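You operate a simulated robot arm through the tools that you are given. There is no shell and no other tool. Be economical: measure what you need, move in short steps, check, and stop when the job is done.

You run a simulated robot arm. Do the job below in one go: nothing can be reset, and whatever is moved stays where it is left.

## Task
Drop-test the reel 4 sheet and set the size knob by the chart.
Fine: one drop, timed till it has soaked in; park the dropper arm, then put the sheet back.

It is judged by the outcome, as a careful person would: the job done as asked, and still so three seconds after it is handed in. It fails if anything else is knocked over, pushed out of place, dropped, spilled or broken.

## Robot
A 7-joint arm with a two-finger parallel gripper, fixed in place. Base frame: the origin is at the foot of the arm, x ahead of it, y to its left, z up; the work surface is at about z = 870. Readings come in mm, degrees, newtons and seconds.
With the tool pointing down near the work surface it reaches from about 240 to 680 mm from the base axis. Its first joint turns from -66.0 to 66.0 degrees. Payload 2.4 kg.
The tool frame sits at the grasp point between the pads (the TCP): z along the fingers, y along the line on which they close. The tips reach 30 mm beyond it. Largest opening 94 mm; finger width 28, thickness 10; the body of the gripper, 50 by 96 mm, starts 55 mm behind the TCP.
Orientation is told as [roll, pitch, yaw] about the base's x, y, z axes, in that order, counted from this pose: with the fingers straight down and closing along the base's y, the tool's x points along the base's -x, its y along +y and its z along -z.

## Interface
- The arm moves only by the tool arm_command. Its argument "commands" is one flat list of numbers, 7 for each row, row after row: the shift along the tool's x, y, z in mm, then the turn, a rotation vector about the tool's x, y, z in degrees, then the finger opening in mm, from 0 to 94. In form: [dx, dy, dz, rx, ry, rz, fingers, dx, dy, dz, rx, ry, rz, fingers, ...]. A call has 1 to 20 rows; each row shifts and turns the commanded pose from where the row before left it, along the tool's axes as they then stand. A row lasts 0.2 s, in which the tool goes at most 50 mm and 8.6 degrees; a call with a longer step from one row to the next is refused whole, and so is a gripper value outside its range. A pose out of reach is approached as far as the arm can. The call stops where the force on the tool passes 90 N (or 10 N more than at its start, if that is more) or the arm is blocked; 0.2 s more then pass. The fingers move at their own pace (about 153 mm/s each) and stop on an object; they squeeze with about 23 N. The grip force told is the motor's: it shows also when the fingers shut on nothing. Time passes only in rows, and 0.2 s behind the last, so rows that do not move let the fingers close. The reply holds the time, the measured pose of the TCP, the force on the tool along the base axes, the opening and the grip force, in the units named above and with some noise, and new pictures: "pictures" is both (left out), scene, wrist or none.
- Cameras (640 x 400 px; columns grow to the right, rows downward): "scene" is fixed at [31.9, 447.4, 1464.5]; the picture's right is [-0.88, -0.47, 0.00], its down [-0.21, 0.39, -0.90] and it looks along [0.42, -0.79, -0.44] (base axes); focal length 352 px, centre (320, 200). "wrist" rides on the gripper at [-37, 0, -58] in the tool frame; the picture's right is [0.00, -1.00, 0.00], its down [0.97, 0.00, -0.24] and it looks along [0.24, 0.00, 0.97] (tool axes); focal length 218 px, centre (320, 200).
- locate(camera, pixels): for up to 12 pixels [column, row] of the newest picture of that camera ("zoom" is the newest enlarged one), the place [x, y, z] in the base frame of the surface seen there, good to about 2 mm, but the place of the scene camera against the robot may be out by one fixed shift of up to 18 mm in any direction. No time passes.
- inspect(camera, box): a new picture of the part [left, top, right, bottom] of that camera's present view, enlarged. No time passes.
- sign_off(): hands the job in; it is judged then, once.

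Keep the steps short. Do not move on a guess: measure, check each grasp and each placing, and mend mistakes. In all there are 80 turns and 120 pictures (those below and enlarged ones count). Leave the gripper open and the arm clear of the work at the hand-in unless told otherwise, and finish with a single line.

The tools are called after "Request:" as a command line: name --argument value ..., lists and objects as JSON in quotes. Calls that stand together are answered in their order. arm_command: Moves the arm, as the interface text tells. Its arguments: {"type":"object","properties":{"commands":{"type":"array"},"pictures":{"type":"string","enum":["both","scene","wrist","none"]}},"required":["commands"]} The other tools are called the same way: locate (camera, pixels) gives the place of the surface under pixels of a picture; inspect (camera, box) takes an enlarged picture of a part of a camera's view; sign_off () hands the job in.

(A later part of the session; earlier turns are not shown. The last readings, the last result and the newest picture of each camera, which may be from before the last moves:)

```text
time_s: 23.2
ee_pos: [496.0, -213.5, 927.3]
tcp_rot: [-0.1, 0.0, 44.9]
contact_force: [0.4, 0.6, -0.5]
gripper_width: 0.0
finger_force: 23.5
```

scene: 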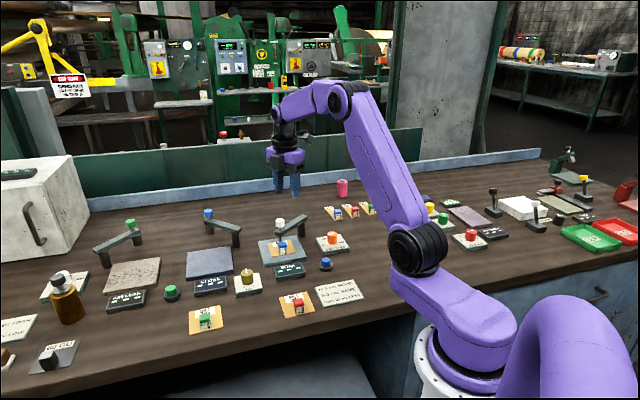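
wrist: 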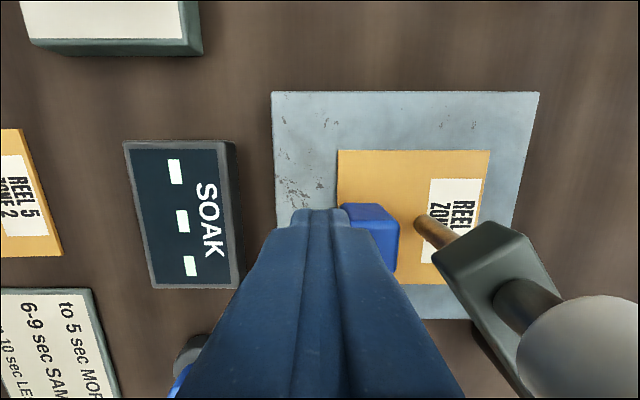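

The block is in contact and the sheet has moved about 4 mm. I'll push 4 mm more, then back off and rise.

Request:
arm_command --commands '[0, -4, 0, 0, 0, 0, 0, 0, 0, 0, 0, 0, 0, 0, 0, 10, 0, 0, 0, 0, 0, 0, 5, -30, 0, 0, 0, 0, 0, 0, -45, 0, 0, 0, 0, 0, 0, -45, 0, 0, 0, 0]' --pictures "both"

Request:
inspect --camera "scene" --box '[240, 200, 340, 290]'

Request:
inspect --camera "wrist" --box '[280, 100, 480, 300]'

```text
time_s: 24.6
ee_pos: [487.9, -208.3, 1049.0]
tcp_rot: [-0.1, 0.1, 45.1]
contact_force: [-0.1, 0.6, 0.4]
gripper_width: 0.2
finger_force: 22.7
```

scene: 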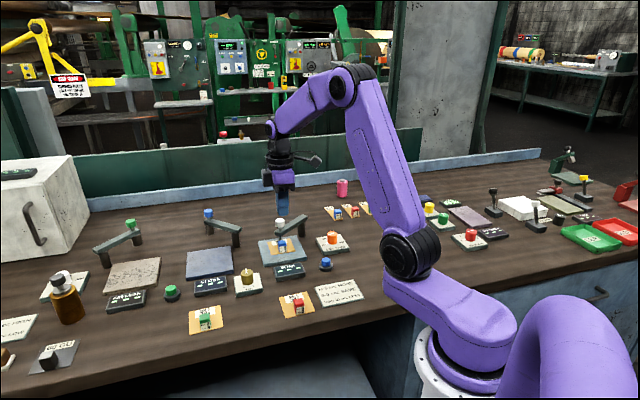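
wrist: 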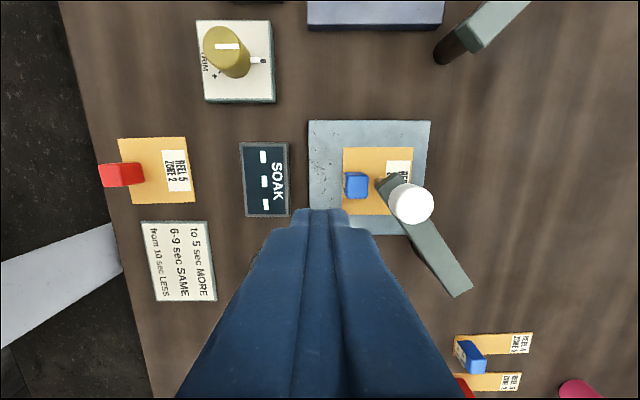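

```text
4.44 times, centred on (290, 245) of scene
```

zoom: 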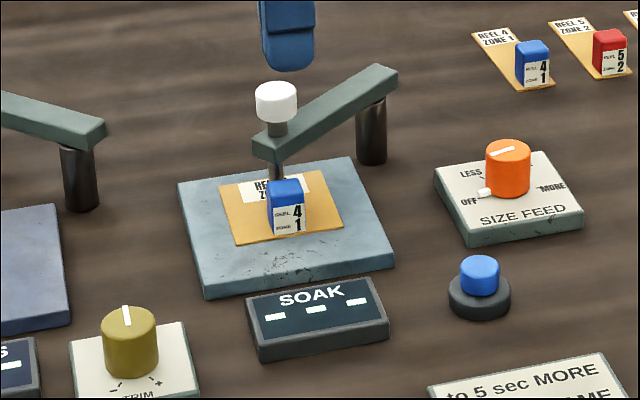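

```text
2.00 times, centred on (380, 200) of wrist
```

zoom: 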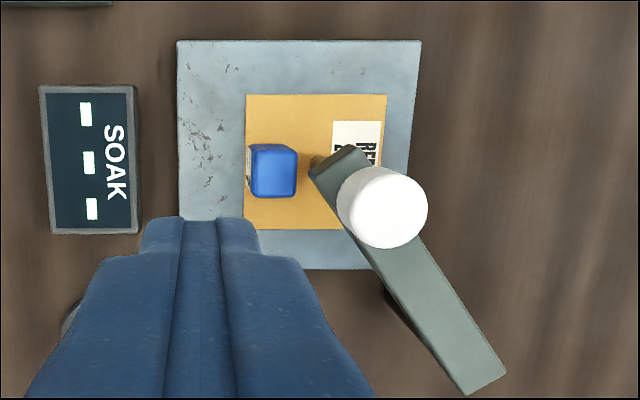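

The nozzle now stands over bare paper between block and label. Next I'll move the closed fingertips above the cap at (530, −251), tips about 8 mm clear of it.

Request:
arm_command --commands '[0, -30, 0, 0, 0, 0, 0, 0.4, -30, 0, 0, 0, 0, 0, 0, 0, 30, 0, 0, 0, 0, 0, 0, 13, 0, 0, 0, 0]' --pictures "both"

Request:
inspect --camera "scene" --box '[230, 170, 370, 290]'

```text
time_s: 25.6
ee_pos: [530.3, -250.7, 1005.5]
tcp_rot: [0.0, 0.1, 45.0]
contact_force: [0.2, -0.2, -0.7]
gripper_width: 0.2
finger_force: 22.6
```

scene: 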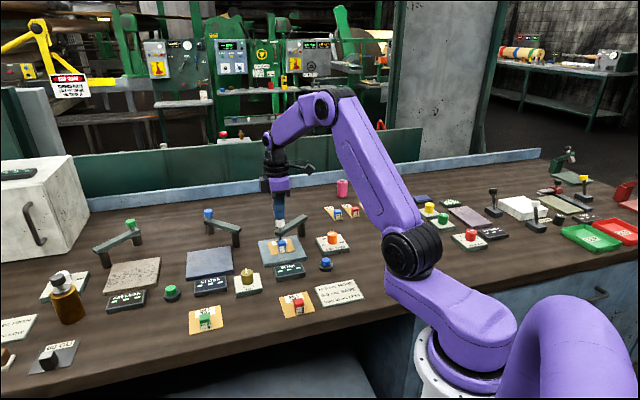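
wrist: 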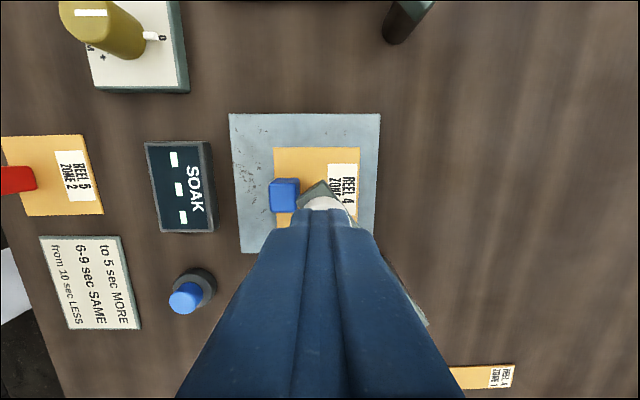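

```text
3.33 times, centred on (300, 230) of scene
```

zoom: 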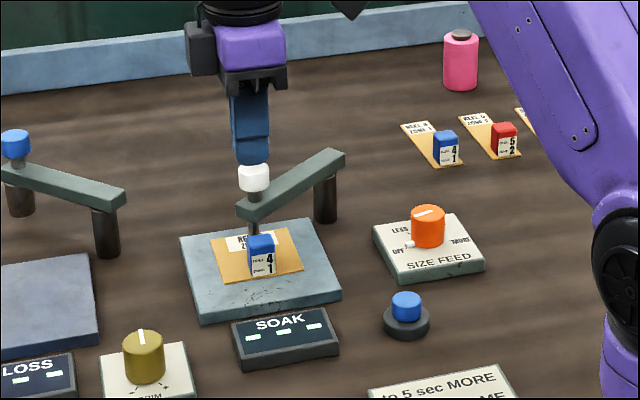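

The tips stand right over the cap. I'll measure the blue button (185, 297) for later, then press the cap about 6 mm once and come back up.

Request:
locate --camera "wrist" --pixels '[[184, 301], [192, 296], [178, 303], [207, 285]]'

Request:
arm_command --commands '[0, 0, 5, 0, 0, 0, 0, 0, 0, 4, 0, 0, 0, 0, 0, 0, 4, 0, 0, 0, 0, 0, 0, -13, 0, 0, 0, 0]' --pictures "both"

Request:
inspect --camera "wrist" --box '[140, 100, 400, 262]'

```text
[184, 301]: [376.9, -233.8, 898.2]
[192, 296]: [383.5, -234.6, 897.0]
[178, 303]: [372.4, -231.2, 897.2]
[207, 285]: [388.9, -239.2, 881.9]
```

```text
time_s: 26.6
ee_pos: [530.2, -250.6, 1003.6]
tcp_rot: [0.2, 0.1, 45.0]
contact_force: [0.2, 0.2, -0.4]
gripper_width: 0.0
finger_force: 23.5
```

scene: 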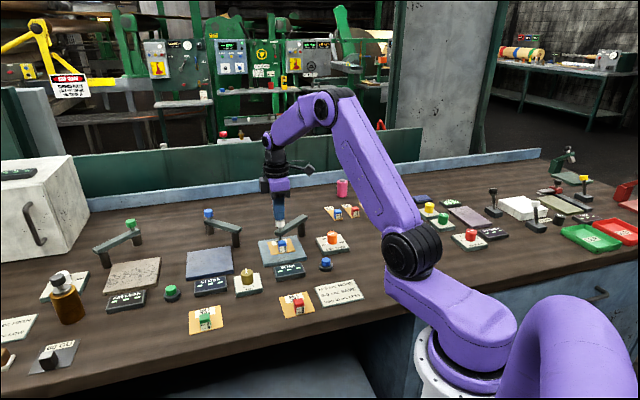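
wrist: 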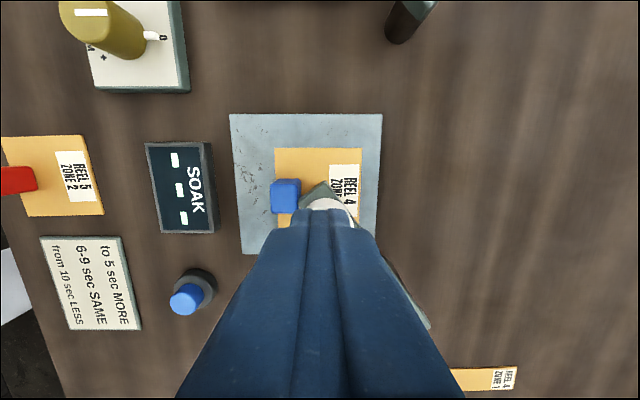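

```text
2.46 times, centred on (270, 181) of wrist
```

zoom: 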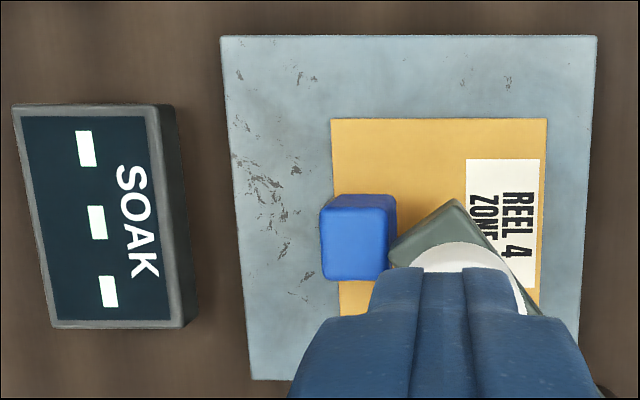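

The display shows no change and the spot is hidden. I'll slide back at once to see the spot under the nozzle.

Request:
arm_command --commands '[0, 45, -5, 0, 0, 0, 0]' --pictures "wrist"

Request:
inspect --camera "wrist" --box '[280, 110, 460, 230]'

```text
time_s: 27.0
ee_pos: [499.9, -216.8, 1011.2]
tcp_rot: [-0.1, 0.1, 45.0]
contact_force: [0.1, 0.4, -0.6]
gripper_width: 0.0
finger_force: 22.5
```

wrist: 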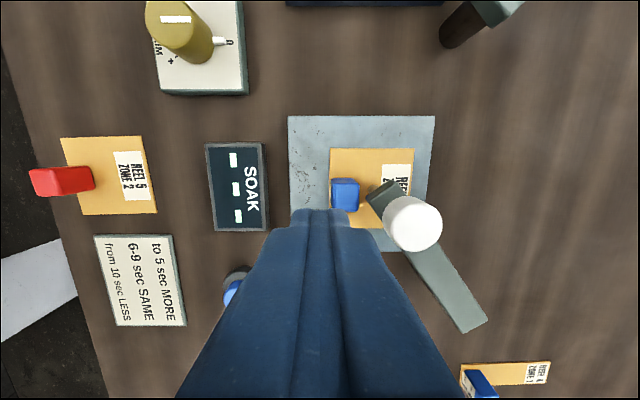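

```text
3.33 times, centred on (370, 170) of wrist
```

zoom: 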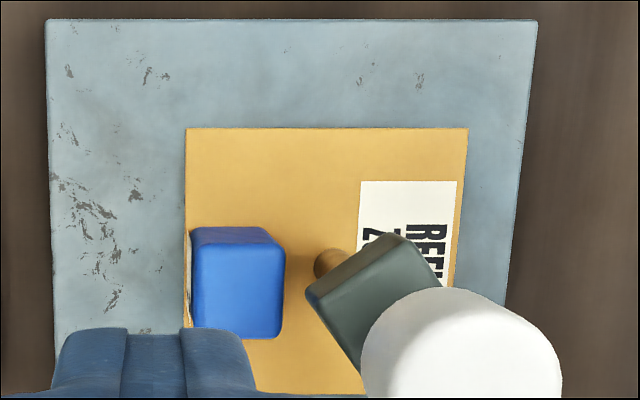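

I'll enlarge the area just under the nozzle tip to be sure whether a drop is there.

Request:
inspect --camera "wrist" --box '[345, 165, 405, 215]'

Request:
inspect --camera "scene" --box '[255, 205, 315, 265]'

```text
8.00 times, centred on (375, 190) of wrist
```

zoom: 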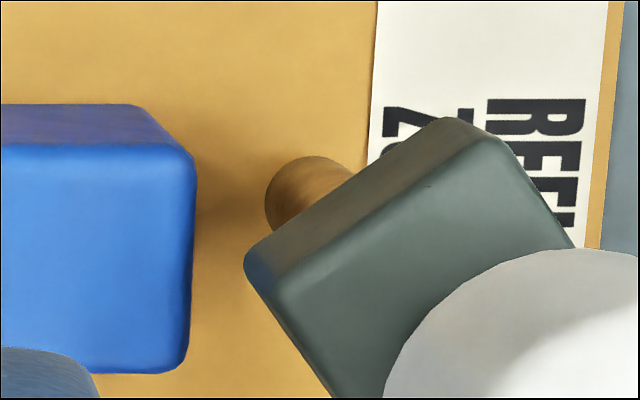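

```text
6.67 times, centred on (285, 235) of scene
```

zoom: 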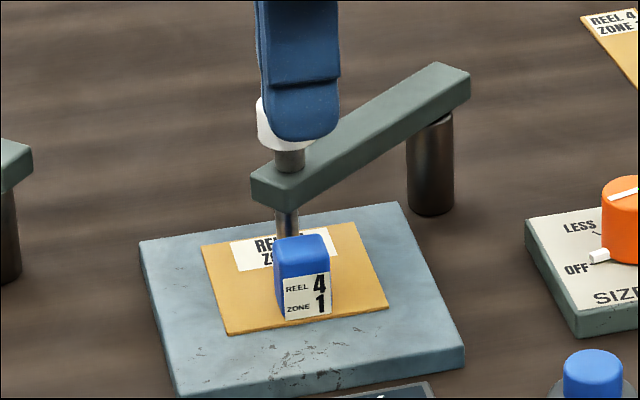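

No drop is visible, so that touch was either too shallow or the cap is only a handle. I'll go back and press it slowly, ending the call while pressed so I can read the force.

Request:
arm_command --commands '[0, -45, 5, 0, 0, 0, 0, 0, 0, 5, 0, 0, 0, 0, 0, 0, 4, 0, 0, 0, 0, 0, 0, 2, 0, 0, 0, 0]' --pictures "wrist"

```text
time_s: 28.0
ee_pos: [532.6, -249.3, 997.4]
tcp_rot: [-0.4, -0.2, 44.9]
contact_force: [-5.1, 3.0, 37.9]
gripper_width: 0.0
finger_force: 23.0
```

wrist: 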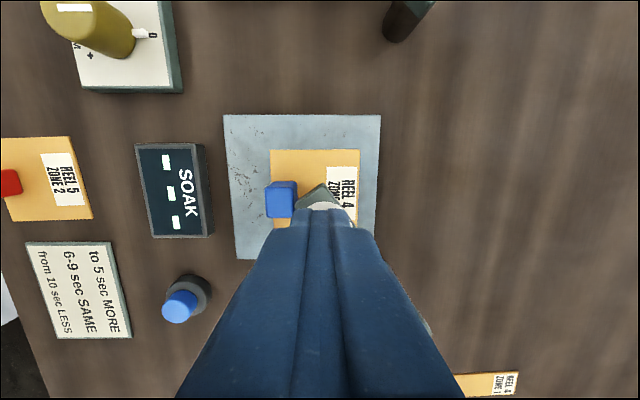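

The cap resists rigidly (38 N for about 3 mm), so it is only the arm's handle and the blue button must release the drop. I'll rise and go above the blue button at (379, −233).

Request:
arm_command --commands '[0, 0, -20, 0, 0, 0, 0, 23.7, 29.7, -5, 0, 0, 0, 0, 23.7, 29.7, 0, 0, 0, 0, 0, 23.7, 29.7, 0, 0, 0, 0, 0, 23.7, 29.7, 20, 0, 0, 0, 0, 0, 0, 40, 0, 0, 0, 0]' --pictures "both"

Request:
inspect --camera "scene" --box '[240, 190, 380, 300]'

```text
time_s: 29.4
ee_pos: [379.7, -230.9, 959.4]
tcp_rot: [0.1, -0.1, 45.1]
contact_force: [-0.6, 0.2, -0.1]
gripper_width: 0.0
finger_force: 22.9
```

scene: 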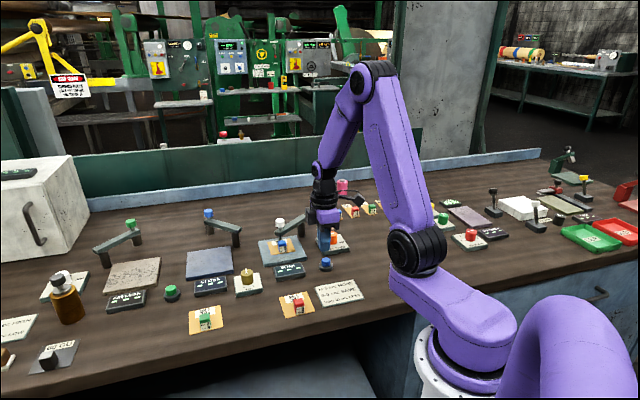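
wrist: 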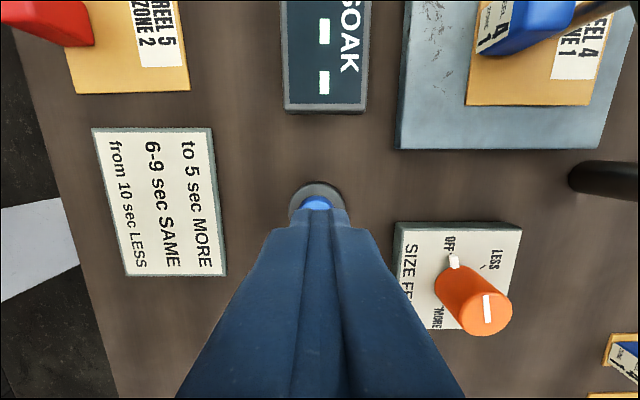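

```text
3.64 times, centred on (310, 245) of scene
```

zoom: 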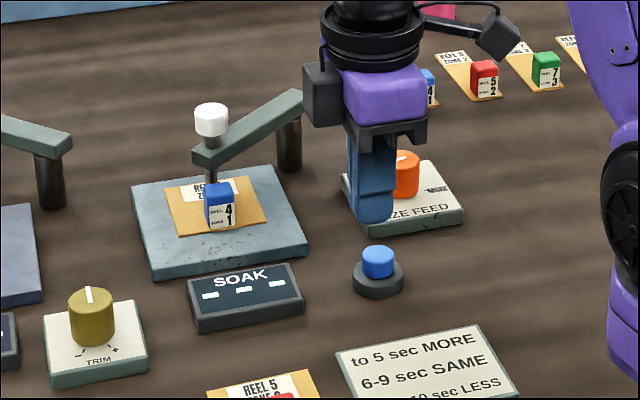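

The tips are right above the button. I'll press it once, about 4 mm, and release.

Request:
arm_command --commands '[1.5, -1.5, 25, 0, 0, 0, 0, 0, 0, 6, 0, 0, 0, 0, 0, 0, 5, 0, 0, 0, 0, 0, 0, -20, 0, 0, 0, 0]' --pictures "both"

Request:
inspect --camera "scene" --box '[240, 190, 380, 300]'

```text
time_s: 30.4
ee_pos: [379.8, -234.8, 943.4]
tcp_rot: [0.0, 0.0, 45.1]
contact_force: [-0.1, -1.0, 0.6]
gripper_width: 0.0
finger_force: 22.9
```

scene: 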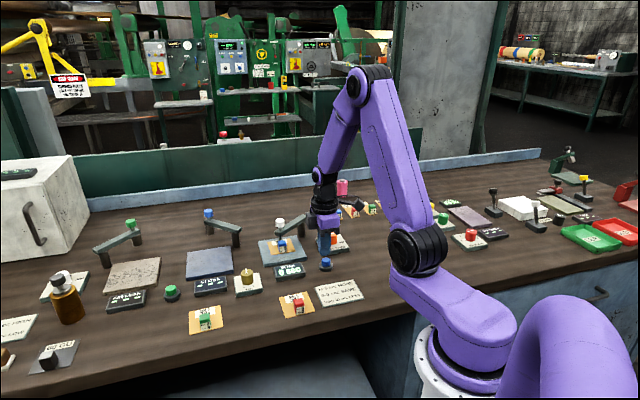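
wrist: 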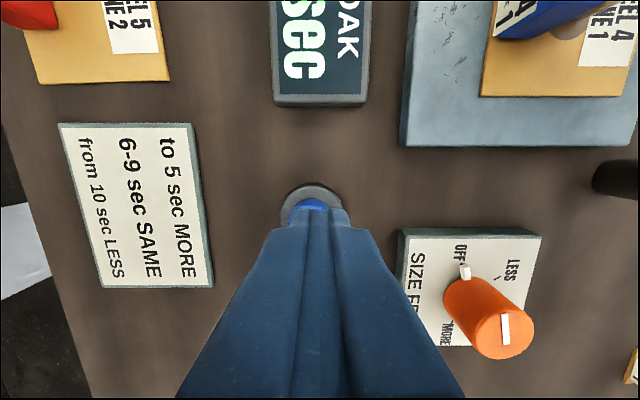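

```text
3.64 times, centred on (310, 245) of scene
```

zoom: 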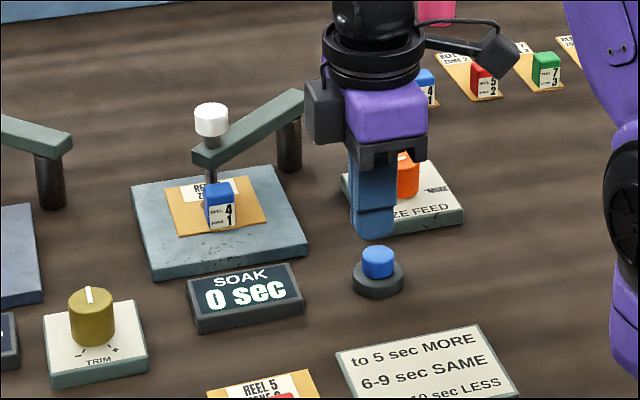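

The display starts at "0 sec" and a drop shows at (567, 25), pressed at about t ≈ 29.9. I'll rise a little and shift left so that the drop and the digits are in one picture.

Request:
arm_command --commands '[-40, -10, -25, 0, 0, 0, 0, -40, -10, -25, 0, 0, 0, 0]' --pictures "wrist"

```text
time_s: 31.0
ee_pos: [451.2, -192.2, 994.1]
tcp_rot: [0.0, -0.1, 45.0]
contact_force: [0.8, -0.4, -0.6]
gripper_width: 0.0
finger_force: 22.7
```

wrist: 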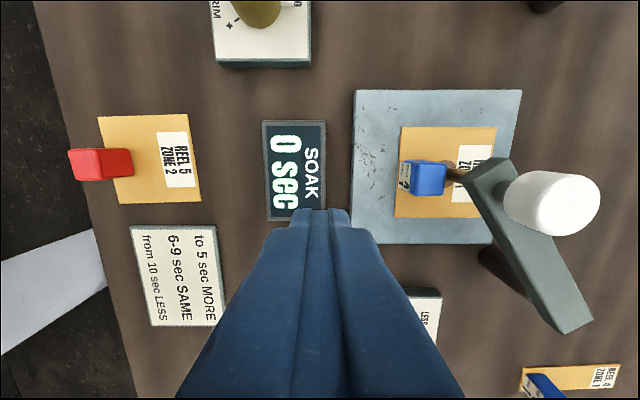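

Request:
inspect --camera "wrist" --box '[390, 120, 510, 230]'

Request:
arm_command --commands '[0, 0, 0, 0, 0, 0, 0, 0, 0, 0, 0, 0, 0, 0]' --pictures "wrist"

Request:
inspect --camera "wrist" --box '[260, 110, 500, 230]'

```text
3.64 times, centred on (450, 175) of wrist
```

zoom: 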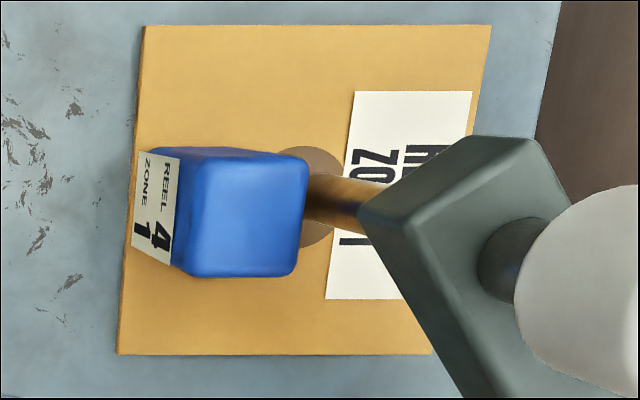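

```text
time_s: 31.6
ee_pos: [450.5, -190.6, 994.7]
tcp_rot: [0.1, -0.1, 45.0]
contact_force: [-0.5, 1.1, -0.7]
gripper_width: 0.1
finger_force: 23.2
```

wrist: 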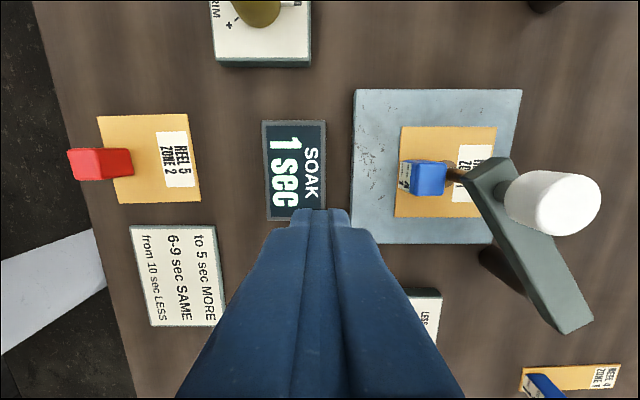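

```text
2.67 times, centred on (380, 170) of wrist
```

zoom: 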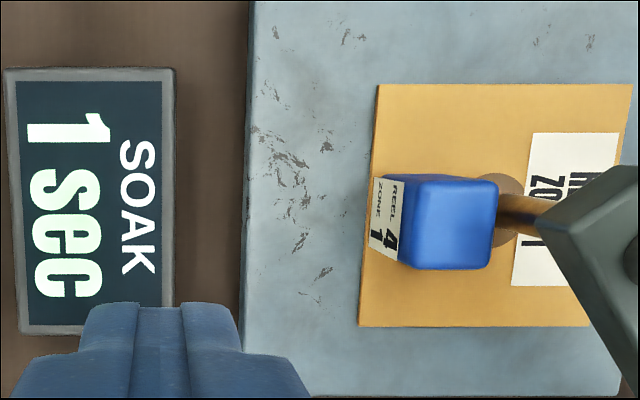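

Both the display (1 sec) and the wet spot beside the block are visible. I'll wait and watch.

Request:
arm_command --commands '[0, 0, 0, 0, 0, 0, 0, 0, 0, 0, 0, 0, 0, 0, 0, 0, 0, 0, 0, 0, 0, 0, 0, 0, 0, 0, 0, 0, 0, 0, 0, 0, 0, 0, 0, 0, 0, 0, 0, 0, 0, 0, 0, 0, 0, 0, 0, 0, 0]' --pictures "none"

Request:
inspect --camera "wrist" --box '[260, 110, 500, 230]'

Request:
arm_command --commands '[0, 0, 0, 0, 0, 0, 0, 0, 0, 0, 0, 0, 0, 0, 0, 0, 0, 0, 0, 0, 0, 0, 0, 0, 0, 0, 0, 0]' --pictures "none"

Request:
inspect --camera "wrist" --box '[260, 110, 500, 230]'

```text
time_s: 33.2
ee_pos: [451.7, -191.7, 994.6]
tcp_rot: [0.0, 0.0, 45.0]
contact_force: [-0.1, -0.4, 0.3]
gripper_width: 0.0
finger_force: 23.1
```

```text
2.67 times, centred on (380, 170) of wrist
```

zoom: 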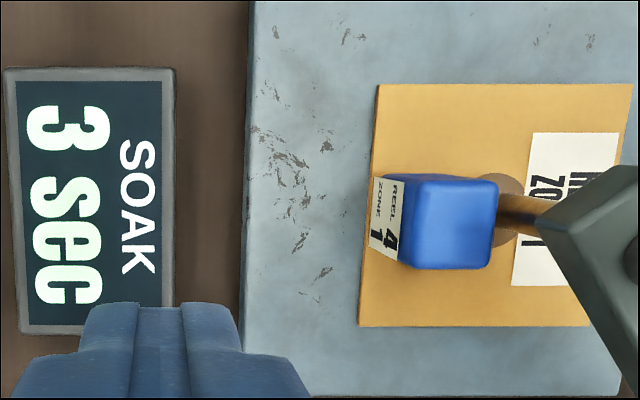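

```text
time_s: 34.2
ee_pos: [450.1, -192.5, 993.7]
tcp_rot: [0.0, 0.0, 45.1]
contact_force: [-0.1, -0.6, 0.3]
gripper_width: 0.1
finger_force: 22.4
```

```text
2.67 times, centred on (380, 170) of wrist
```

zoom: 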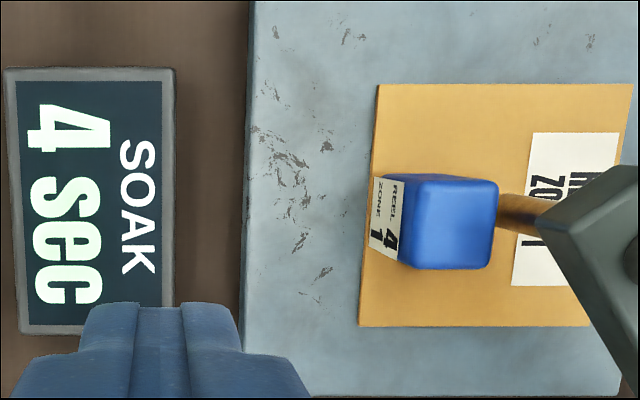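

The spot vanished between 3 and 4 s. I'll check whether the display has stopped.

Request:
arm_command --commands '[0, 0, 0, 0, 0, 0, 0, 0, 0, 0, 0, 0, 0, 0, 0, 0, 0, 0, 0, 0, 0, 0, 0, 0, 0, 0, 0, 0, 0, 0, 0, 0, 0, 0, 0]' --pictures "none"

Request:
inspect --camera "wrist" --box '[260, 110, 500, 230]'

```text
time_s: 35.4
ee_pos: [451.4, -191.4, 993.5]
tcp_rot: [-0.1, 0.1, 45.0]
contact_force: [0.0, 0.4, -0.6]
gripper_width: 0.2
finger_force: 23.3
```

```text
2.67 times, centred on (380, 170) of wrist
```

zoom: 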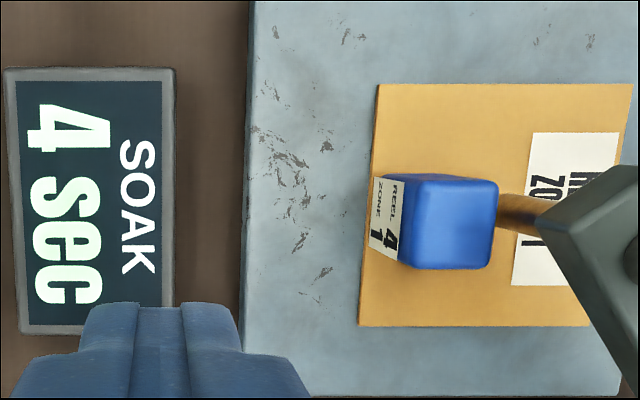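

The timer stopped by itself at 4 sec, so the chart says MORE. First I'll park the dropper: rise, turn to yaw 80, open the fingers and stand above the bar.

Request:
arm_command --commands '[0, 0, -35, 0, 0, 0, 44, 0, 0, -25, 0, 0, -7, 44, 0, 0, 0, 0, 0, -7, 44, 0, 0, 0, 0, 0, -7, 44, 0, 0, 0, 0, 0, -7, 44, 0, 0, 0, 0, 0, -7, 44, 26.7, -29.2, 0, 0, 0, 0, 44, 26.7, -29.2, 0, 0, 0, 0, 44, 26.7, -29.2, 0, 0, 0, 0, 44]' --pictures "wrist"

```text
time_s: 37.4
ee_pos: [522.1, -286.7, 1052.2]
tcp_rot: [-0.1, 0.0, 80.1]
contact_force: [0.1, -0.3, -0.2]
gripper_width: 43.9
finger_force: 0.1
```

wrist: 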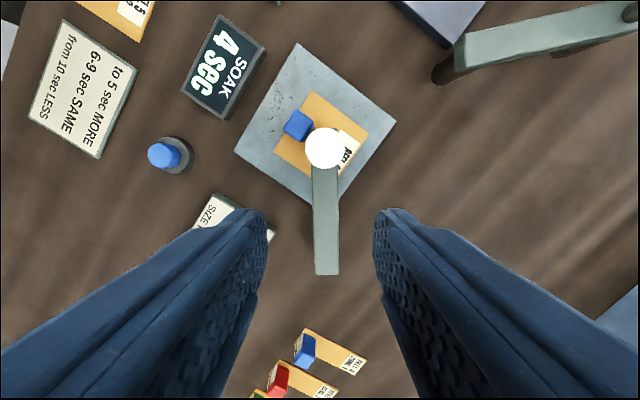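

The bar is vertical in view, about 5 mm to the right of the tool. I'll shift and lower to z ≈ 951.

Request:
arm_command --commands '[0, -4.5, 35, 0, 0, 0, 44, 0, 0, 35, 0, 0, 0, 44, 0, 0, 20, 0, 0, 0, 44, 0, 0, 11, 0, 0, 0, 44]' --pictures "wrist"

```text
time_s: 38.4
ee_pos: [526.4, -286.9, 952.6]
tcp_rot: [0.1, 0.0, 80.0]
contact_force: [-0.5, -0.4, 0.0]
gripper_width: 44.2
finger_force: 0.0
```

wrist: 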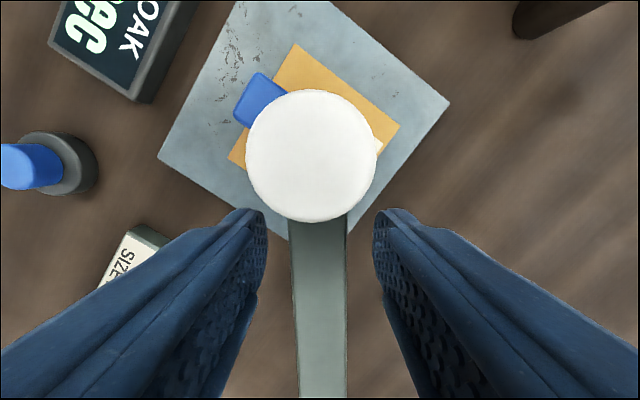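

The bar is centred between the fingers. I'll close loosely and swing back 48°.

Request:
arm_command --commands '[0, 0, 0, 0, 0, 0, 26, 0, 0, 0, 0, 0, 0, 26, 0.6, -8.2, 0, 0, 0, 8, 26, 0.6, -8.2, 0, 0, 0, 8, 26, 0.6, -8.2, 0, 0, 0, 8, 26, 0.6, -8.2, 0, 0, 0, 8, 26, 0.6, -8.2, 0, 0, 0, 8, 26, 0.6, -8.2, 0, 0, 0, 8, 26]' --pictures "wrist"

```text
time_s: 40.2
ee_pos: [567.0, -313.7, 952.6]
tcp_rot: [-0.1, 0.0, 31.8]
contact_force: [-0.3, 0.2, 0.1]
gripper_width: 26.2
finger_force: 0.2
```

wrist: 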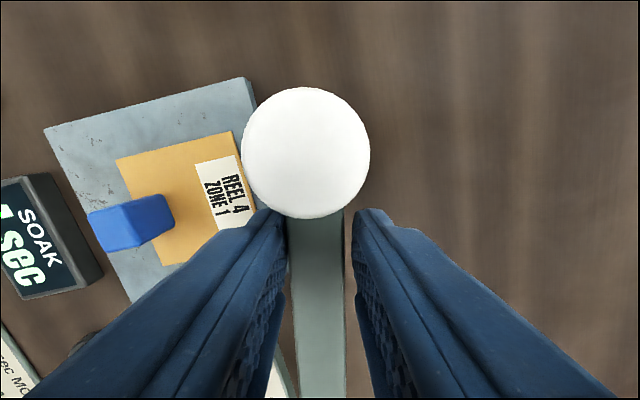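

I'll continue the last 32° plus the small play, so that the bar returns to y ≈ −343.

Request:
arm_command --commands '[0.6, -8.5, 0, 0, 0, 8, 26, 0.6, -8.5, 0, 0, 0, 8, 26, 0.6, -8.5, 0, 0, 0, 8, 26, 0.6, -8, 0, 0, 0, 8, 26]' --pictures "wrist"

Request:
locate --camera "wrist" --pixels '[[308, 155], [295, 300], [340, 300], [318, 300]]'

```text
time_s: 41.2
ee_pos: [575.3, -345.3, 953.9]
tcp_rot: [0.0, 0.0, -0.2]
contact_force: [-0.1, 0.8, 0.1]
gripper_width: 26.6
finger_force: 0.3
```

wrist: 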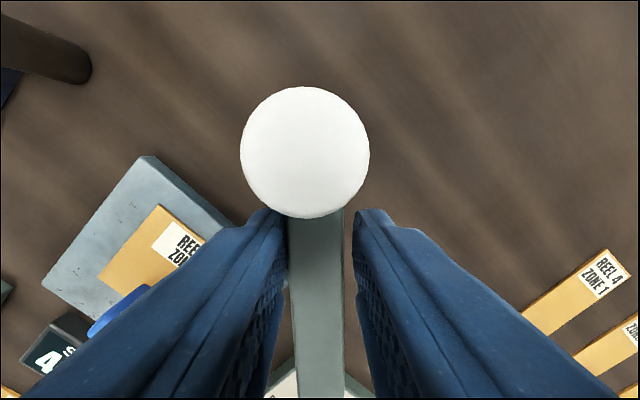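

```text
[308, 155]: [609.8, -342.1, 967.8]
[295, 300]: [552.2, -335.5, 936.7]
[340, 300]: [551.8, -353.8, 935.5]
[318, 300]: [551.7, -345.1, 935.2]
```

The cap is back at (610, −342), practically its original place. I'll nudge 1 mm more, centre, open and rise.

Request:
arm_command --commands '[0, -1, 0, 0, 0, 0, 26, 0, 4, 0, 0, 0, 0, 44, 0, 0, 0, 0, 0, 0, 44, 0, 0, -25, 0, 0, 0, 44, 0, 0, -45, 0, 0, 0, 44, 0, 0, -40, 0, 0, 0, 44]' --pictures "both"

Request:
locate --camera "wrist" --pixels '[[320, 155], [322, 200]]'

```text
time_s: 42.6
ee_pos: [576.6, -343.3, 1062.5]
tcp_rot: [0.0, 0.0, 0.0]
contact_force: [0.3, 0.4, 0.6]
gripper_width: 44.1
finger_force: 0.1
```

scene: 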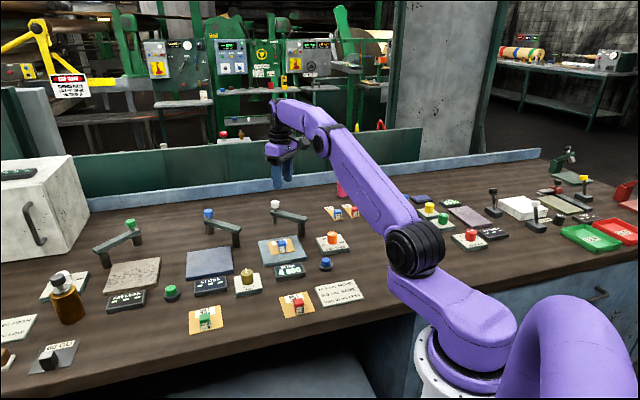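
wrist: 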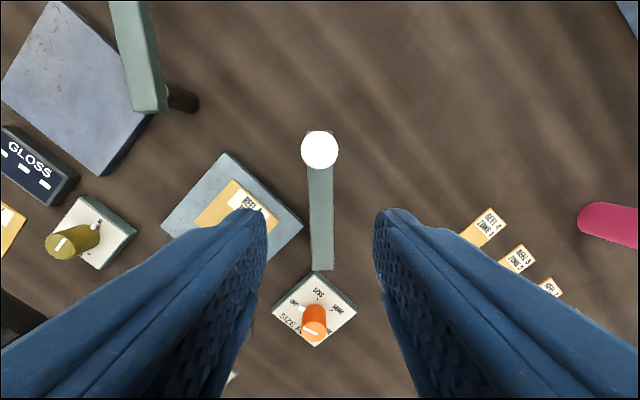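

```text
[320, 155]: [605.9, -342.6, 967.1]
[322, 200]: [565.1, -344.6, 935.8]
```

The dropper is parked. Now I'll return the sheet: turn to yaw −45 and go above the block on the pad.

Request:
arm_command --commands '[0, 0, 0, 0, 0, 7.5, 60, 0, 0, 0, 0, 0, 7.5, 60, 0, 0, 0, 0, 0, 7.5, 60, 0, 0, 0, 0, 0, 7.5, 60, 0, 0, 0, 0, 0, 7.5, 60, 0, 0, 0, 0, 0, 7.5, 60, 42.2, 11.7, 0, 0, 0, 0, 60, 42.2, 11.7, 0, 0, 0, 0, 60, 42.2, 11.7, 0, 0, 0, 0, 60]' --pictures "wrist"

Request:
locate --camera "wrist" --pixels '[[312, 180], [320, 180], [320, 175], [328, 180], [320, 187]]'

```text
time_s: 44.6
ee_pos: [511.2, -228.2, 1063.6]
tcp_rot: [0.1, -0.1, -45.1]
contact_force: [0.3, 0.8, -0.5]
gripper_width: 59.9
finger_force: 0.1
```

wrist: 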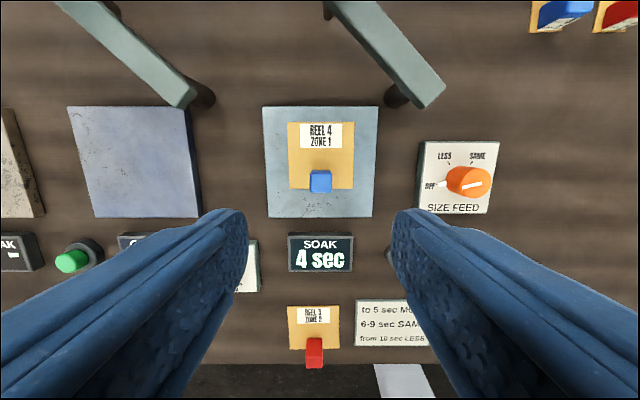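

```text
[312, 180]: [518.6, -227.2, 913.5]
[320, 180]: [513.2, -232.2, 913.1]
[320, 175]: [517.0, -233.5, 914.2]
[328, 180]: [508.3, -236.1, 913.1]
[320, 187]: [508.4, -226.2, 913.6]
```

The block top is centred at about (512, −230). I'll lower to z ≈ 919 and close.

Request:
arm_command --commands '[-1.8, -0.7, 40, 0, 0, 0, 60, 0, 0, 40, 0, 0, 0, 60, 0, 0, 35, 0, 0, 0, 60, 0, 0, 20, 0, 0, 0, 60, 0, 0, 9.5, 0, 0, 0, 60, 0, 0, 0, 0, 0, 0, 60]' --pictures "wrist"

```text
time_s: 46.0
ee_pos: [512.4, -230.8, 916.1]
tcp_rot: [0.0, -0.1, -44.9]
contact_force: [0.4, 0.6, 0.0]
gripper_width: 59.7
finger_force: 0.1
```

wrist: 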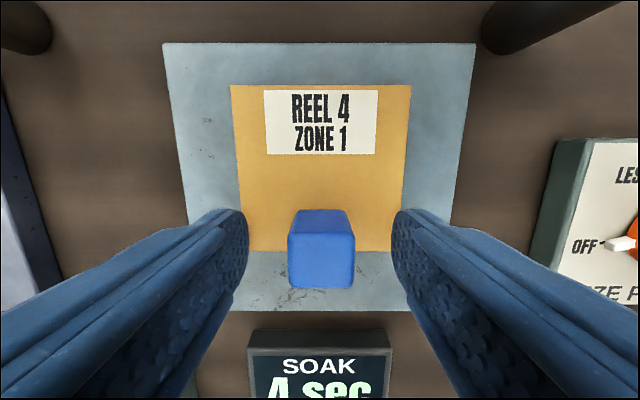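

The block is centred. I'll move back 1.3 mm to match the first grasp, then close and lift.

Request:
arm_command --commands '[1.3, 0, -1, 0, 0, 0, 60, 0, 0, 0, 0, 0, 0, 14, 0, 0, 0, 0, 0, 0, 14, 0, 0, 0, 0, 0, 0, 14, 0, 0, -15, 0, 0, 0, 14, 0, 0, -25, 0, 0, 0, 14, 0, 0, -45, 0, 0, 0, 14, 0, 0, -10, 0, 0, 0, 14]' --pictures "wrist"

```text
time_s: 47.8
ee_pos: [511.9, -228.7, 1013.7]
tcp_rot: [0.0, 0.0, -44.9]
contact_force: [-0.6, -0.5, 0.2]
gripper_width: 20.8
finger_force: 23.6
```

wrist: 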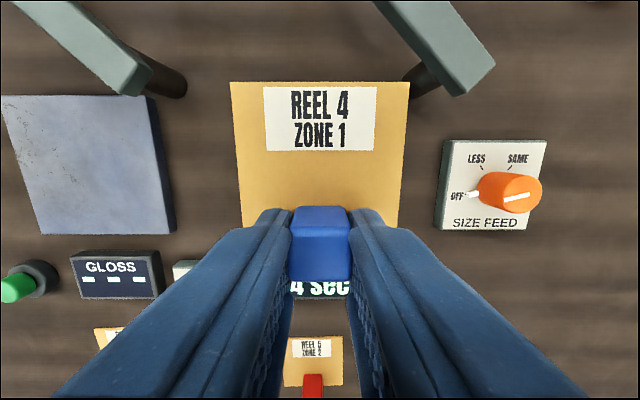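

The grip looks the same as before. I'll carry the sheet back to above its first place at (432.5, 9.5).

Request:
arm_command --commands '[37.4, 18.6, 0, 0, 0, 0, 14, 37.4, 18.6, 0, 0, 0, 0, 14, 37.4, 18.6, 0, 0, 0, 0, 14, 37.4, 18.6, 0, 0, 0, 0, 14, 37.4, 18.6, 0, 0, 0, 0, 14, 37.5, 18.6, 0, 0, 0, 0, 14, 0, 0, 0, 0, 0, 0, 14]' --pictures "wrist"

```text
time_s: 49.4
ee_pos: [430.9, 9.3, 1013.8]
tcp_rot: [-0.1, 0.0, -44.9]
contact_force: [0.9, -0.4, -0.6]
gripper_width: 20.9
finger_force: 22.5
```

wrist: 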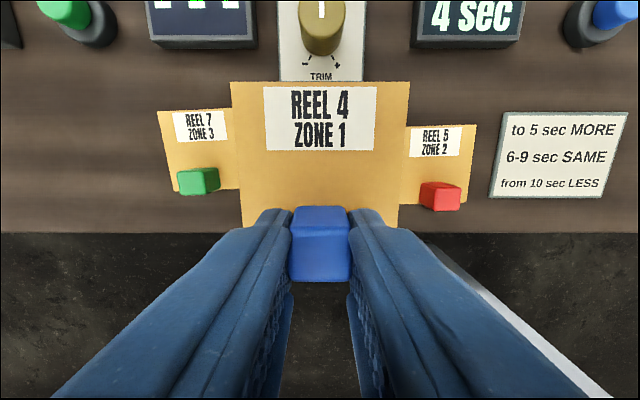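

The background matches the first lift. I'll lower to z ≈ 909, then in small steps to contact.

Request:
arm_command --commands '[0, 0, 40, 0, 0, 0, 14, 0, 0, 35, 0, 0, 0, 14, 0, 0, 20, 0, 0, 0, 14, 0, 0, 8, 0, 0, 0, 14, 0, 0, 2, 0, 0, 0, 14, 0, 0, 2, 0, 0, 0, 14]' --pictures "wrist"

```text
time_s: 50.8
ee_pos: [432.5, 8.6, 906.8]
tcp_rot: [0.0, 0.0, -45.0]
contact_force: [1.4, 0.9, -0.1]
gripper_width: 20.9
finger_force: 22.9
```

wrist: 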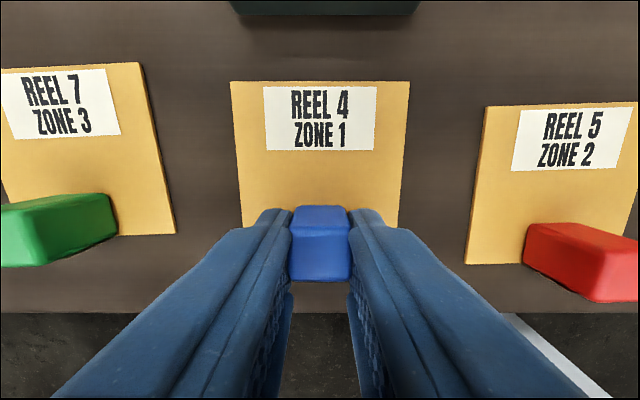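

The relation to the neighbouring sheets matches the first picture. I'll go down 2 mm more, release and rise.

Request:
arm_command --commands '[0, 0, 1.5, 0, 0, 0, 14, 0, 0, 0.5, 0, 0, 0, 14, 0, 0, 0, 0, 0, 0, 50, 0, 0, 0, 0, 0, 0, 50, 0, 0, -20, 0, 0, 0, 50, 0, 0, -45, 0, 0, 0, 50, 0, 0, -45, 0, 0, 0, 50, 0, 0, -45, 0, 0, 0, 50]' --pictures "both"

Request:
locate --camera "wrist" --pixels '[[286, 129], [350, 129]]'

```text
time_s: 52.6
ee_pos: [431.3, 8.9, 1059.8]
tcp_rot: [0.0, 0.0, -45.0]
contact_force: [0.2, -0.4, 0.9]
gripper_width: 49.9
finger_force: 0.0
```

scene: 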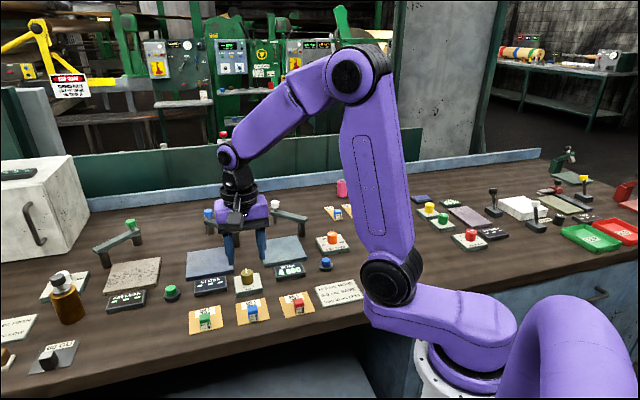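
wrist: 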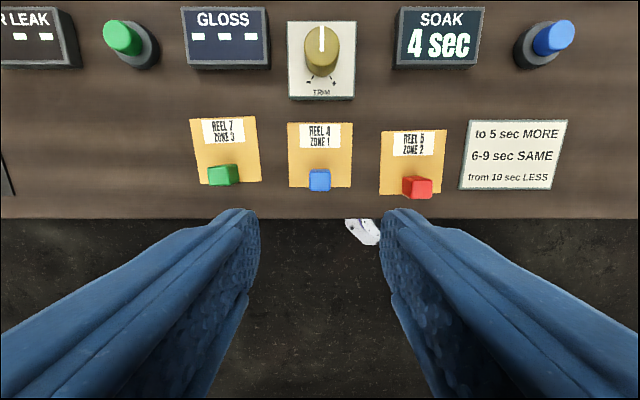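

```text
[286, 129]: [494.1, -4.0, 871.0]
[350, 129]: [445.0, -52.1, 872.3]
```

The sheet is back in its place. Now the SIZE FEED knob: I'll move above it at the same yaw.

Request:
arm_command --commands '[-27.2, -32.7, 0, 0, 0, 0, 60, -27.2, -32.7, 0, 0, 0, 0, 60, -27.2, -32.7, 0, 0, 0, 0, 60, -27.2, -32.7, 0, 0, 0, 0, 60, -27.2, -32.7, 0, 0, 0, 0, 60, -27.2, -32.7, 0, 0, 0, 0, 60, -27.2, -32.7, 0, 0, 0, 0, 60, -27.2, -32.7, 0, 0, 0, 0, 60]' --pictures "wrist"

Request:
inspect --camera "wrist" --box '[250, 100, 400, 230]'

```text
time_s: 54.4
ee_pos: [401.5, -331.4, 1059.2]
tcp_rot: [0.0, 0.1, -44.9]
contact_force: [0.1, 0.0, 0.1]
gripper_width: 60.2
finger_force: 0.1
```

wrist: 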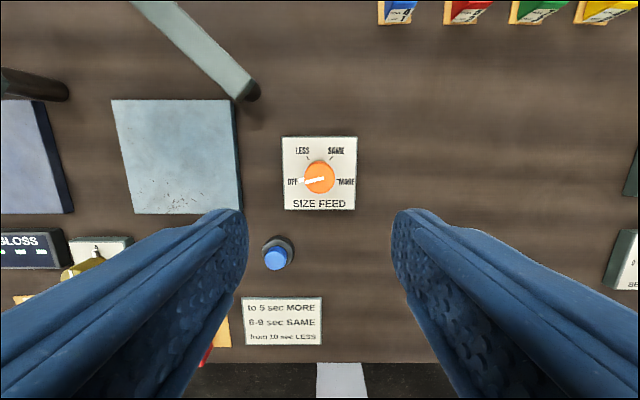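

```text
3.08 times, centred on (325, 165) of wrist
```

zoom: 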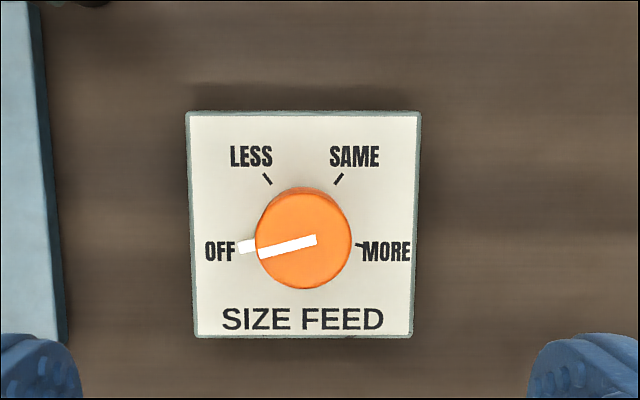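

The pointer is at OFF, about 105° left of straight up, and MORE is about 105° to the right, so the knob needs about 210° clockwise. The nub sits low, so I'll grip above it. I'll measure the knob top.

Request:
locate --camera "wrist" --pixels '[[319, 178], [306, 179], [334, 178], [320, 165], [320, 191], [301, 180], [308, 158], [331, 158], [338, 179], [283, 137], [356, 137], [355, 209]]'

```text
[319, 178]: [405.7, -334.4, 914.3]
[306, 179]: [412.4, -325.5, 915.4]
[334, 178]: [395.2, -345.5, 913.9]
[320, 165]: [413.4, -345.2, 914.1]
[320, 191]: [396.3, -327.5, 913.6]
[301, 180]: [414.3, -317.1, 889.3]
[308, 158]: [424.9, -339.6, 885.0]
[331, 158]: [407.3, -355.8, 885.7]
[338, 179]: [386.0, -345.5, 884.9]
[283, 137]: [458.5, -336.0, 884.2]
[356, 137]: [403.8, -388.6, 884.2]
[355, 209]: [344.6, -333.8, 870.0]
```

The knob centre is (404.5, −336), top z 914. OFF and MORE lie at ∓106° or so with steps of 70°. I'll centre above it and turn back to yaw +60, so that I can turn clockwise in two grips of 105°.

Request:
arm_command --commands '[-5.4, -1.1, 30, 0, 0, 0, 60, 0, 0, 30, 0, 0, -7.5, 60, 0, 0, 0, 0, 0, -7.5, 60, 0, 0, 0, 0, 0, -7.5, 60, 0, 0, 0, 0, 0, -7.5, 60, 0, 0, 0, 0, 0, -7.5, 60, 0, 0, 0, 0, 0, -7.5, 60, 0, 0, 0, 0, 0, -7.5, 60, 0, 0, 0, 0, 0, -7.5, 60, 0, 0, 0, 0, 0, -7.5, 60, 0, 0, 0, 0, 0, -7.5, 60, 0, 0, 0, 0, 0, -7.5, 60, 0, 0, 0, 0, 0, -7.5, 60, 0, 0, 0, 0, 0, -7.5, 60, 0, 0, 0, 0, 0, -7.5, 60]' --pictures "wrist"

```text
time_s: 57.6
ee_pos: [403.9, -335.0, 1000.6]
tcp_rot: [-0.1, 0.0, 60.1]
contact_force: [-0.1, 0.0, 0.2]
gripper_width: 59.9
finger_force: 0.1
```

wrist: 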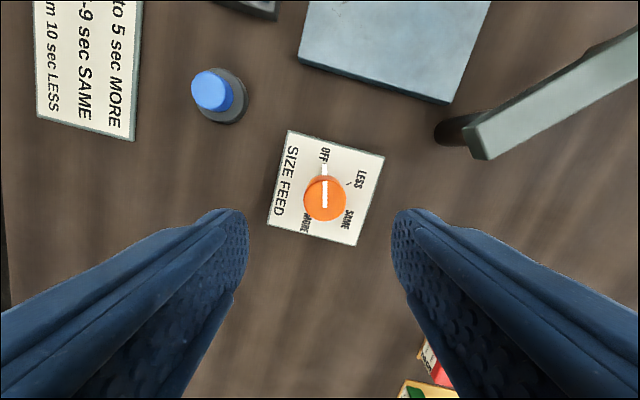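

Request:
locate --camera "wrist" --pixels '[[325, 199], [305, 199], [345, 199], [325, 180], [325, 219]]'

Request:
inspect --camera "wrist" --box '[260, 130, 390, 250]'

```text
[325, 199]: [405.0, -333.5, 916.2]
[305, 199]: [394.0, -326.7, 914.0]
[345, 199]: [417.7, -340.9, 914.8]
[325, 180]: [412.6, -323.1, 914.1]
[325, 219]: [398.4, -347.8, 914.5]
```

```text
3.33 times, centred on (325, 190) of wrist
```

zoom: 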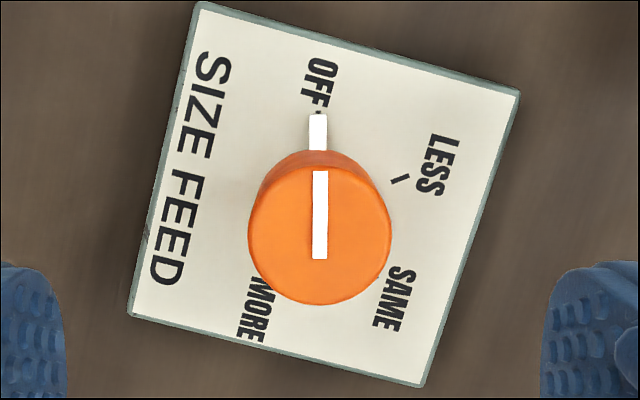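

The knob centre is refined to (405.7, −334.7). I'll lower to z 927 (tips 897, above the nub).

Request:
arm_command --commands '[-1.2, -1.4, 30, 0, 0, 0, 60, 0, 0, 30, 0, 0, 0, 60, 0, 0, 13, 0, 0, 0, 60, 0, 0, 0, 0, 0, 0, 26, 0, 0, 0, 0, 0, 0, 18, 0, 0, 0, 0, 0, 0, 18]' --pictures "wrist"

```text
time_s: 59.0
ee_pos: [407.0, -334.9, 927.5]
tcp_rot: [-0.4, 0.1, 59.9]
contact_force: [18.7, -11.2, -7.8]
gripper_width: 29.5
finger_force: 44.9
```

wrist: 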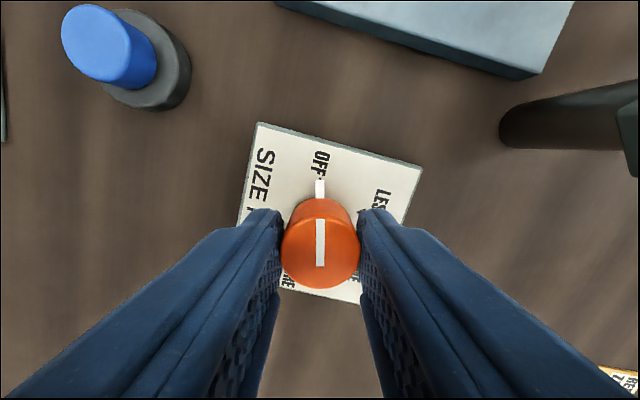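

The grip is on with a side force of about 22 N, so I'll ease 1.5 mm toward it and turn the first 30° clockwise, then check.

Request:
arm_command --commands '[0, -1.5, 0, 0, 0, 0, 18, 0, 0, 0, 0, 0, 7.5, 18, 0, 0, 0, 0, 0, 7.5, 18, 0, 0, 0, 0, 0, 7.5, 18, 0, 0, 0, 0, 0, 7.5, 18]' --pictures "wrist"

```text
time_s: 60.2
ee_pos: [406.3, -334.7, 927.1]
tcp_rot: [-0.2, -0.1, 29.8]
contact_force: [14.0, -7.1, 8.0]
gripper_width: 29.6
finger_force: 45.0
```

wrist: 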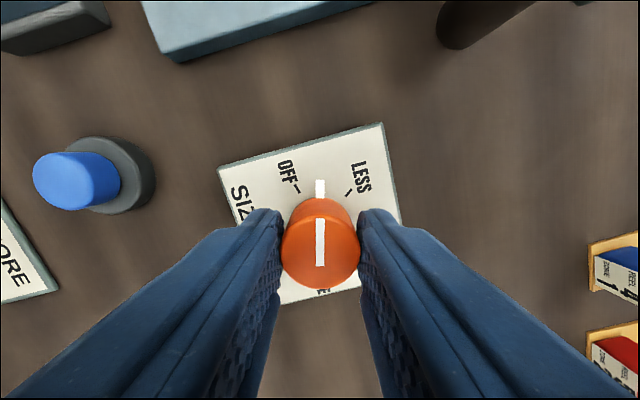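

The knob turns with the fingers without slipping. I'll continue 75° more.

Request:
arm_command --commands '[-0.5, -0.8, 0, 0, 0, 7.5, 18, 0, 0, 0, 0, 0, 7.5, 18, 0, 0, 0, 0, 0, 7.5, 18, 0, 0, 0, 0, 0, 7.5, 18, 0, 0, 0, 0, 0, 7.5, 18, 0, 0, 0, 0, 0, 7.5, 18, 0, 0, 0, 0, 0, 7.5, 18, 0, 0, 0, 0, 0, 7.5, 18, 0, 0, 0, 0, 0, 7.5, 18, 0, 0, 0, 0, 0, 7.5, 18]' --pictures "wrist"

```text
time_s: 62.4
ee_pos: [408.0, -336.6, 928.0]
tcp_rot: [0.0, -0.1, -45.2]
contact_force: [4.2, -10.0, 13.2]
gripper_width: 29.5
finger_force: 44.9
```

wrist: 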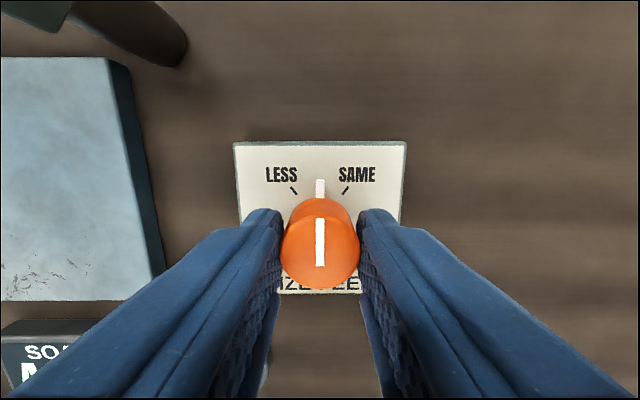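

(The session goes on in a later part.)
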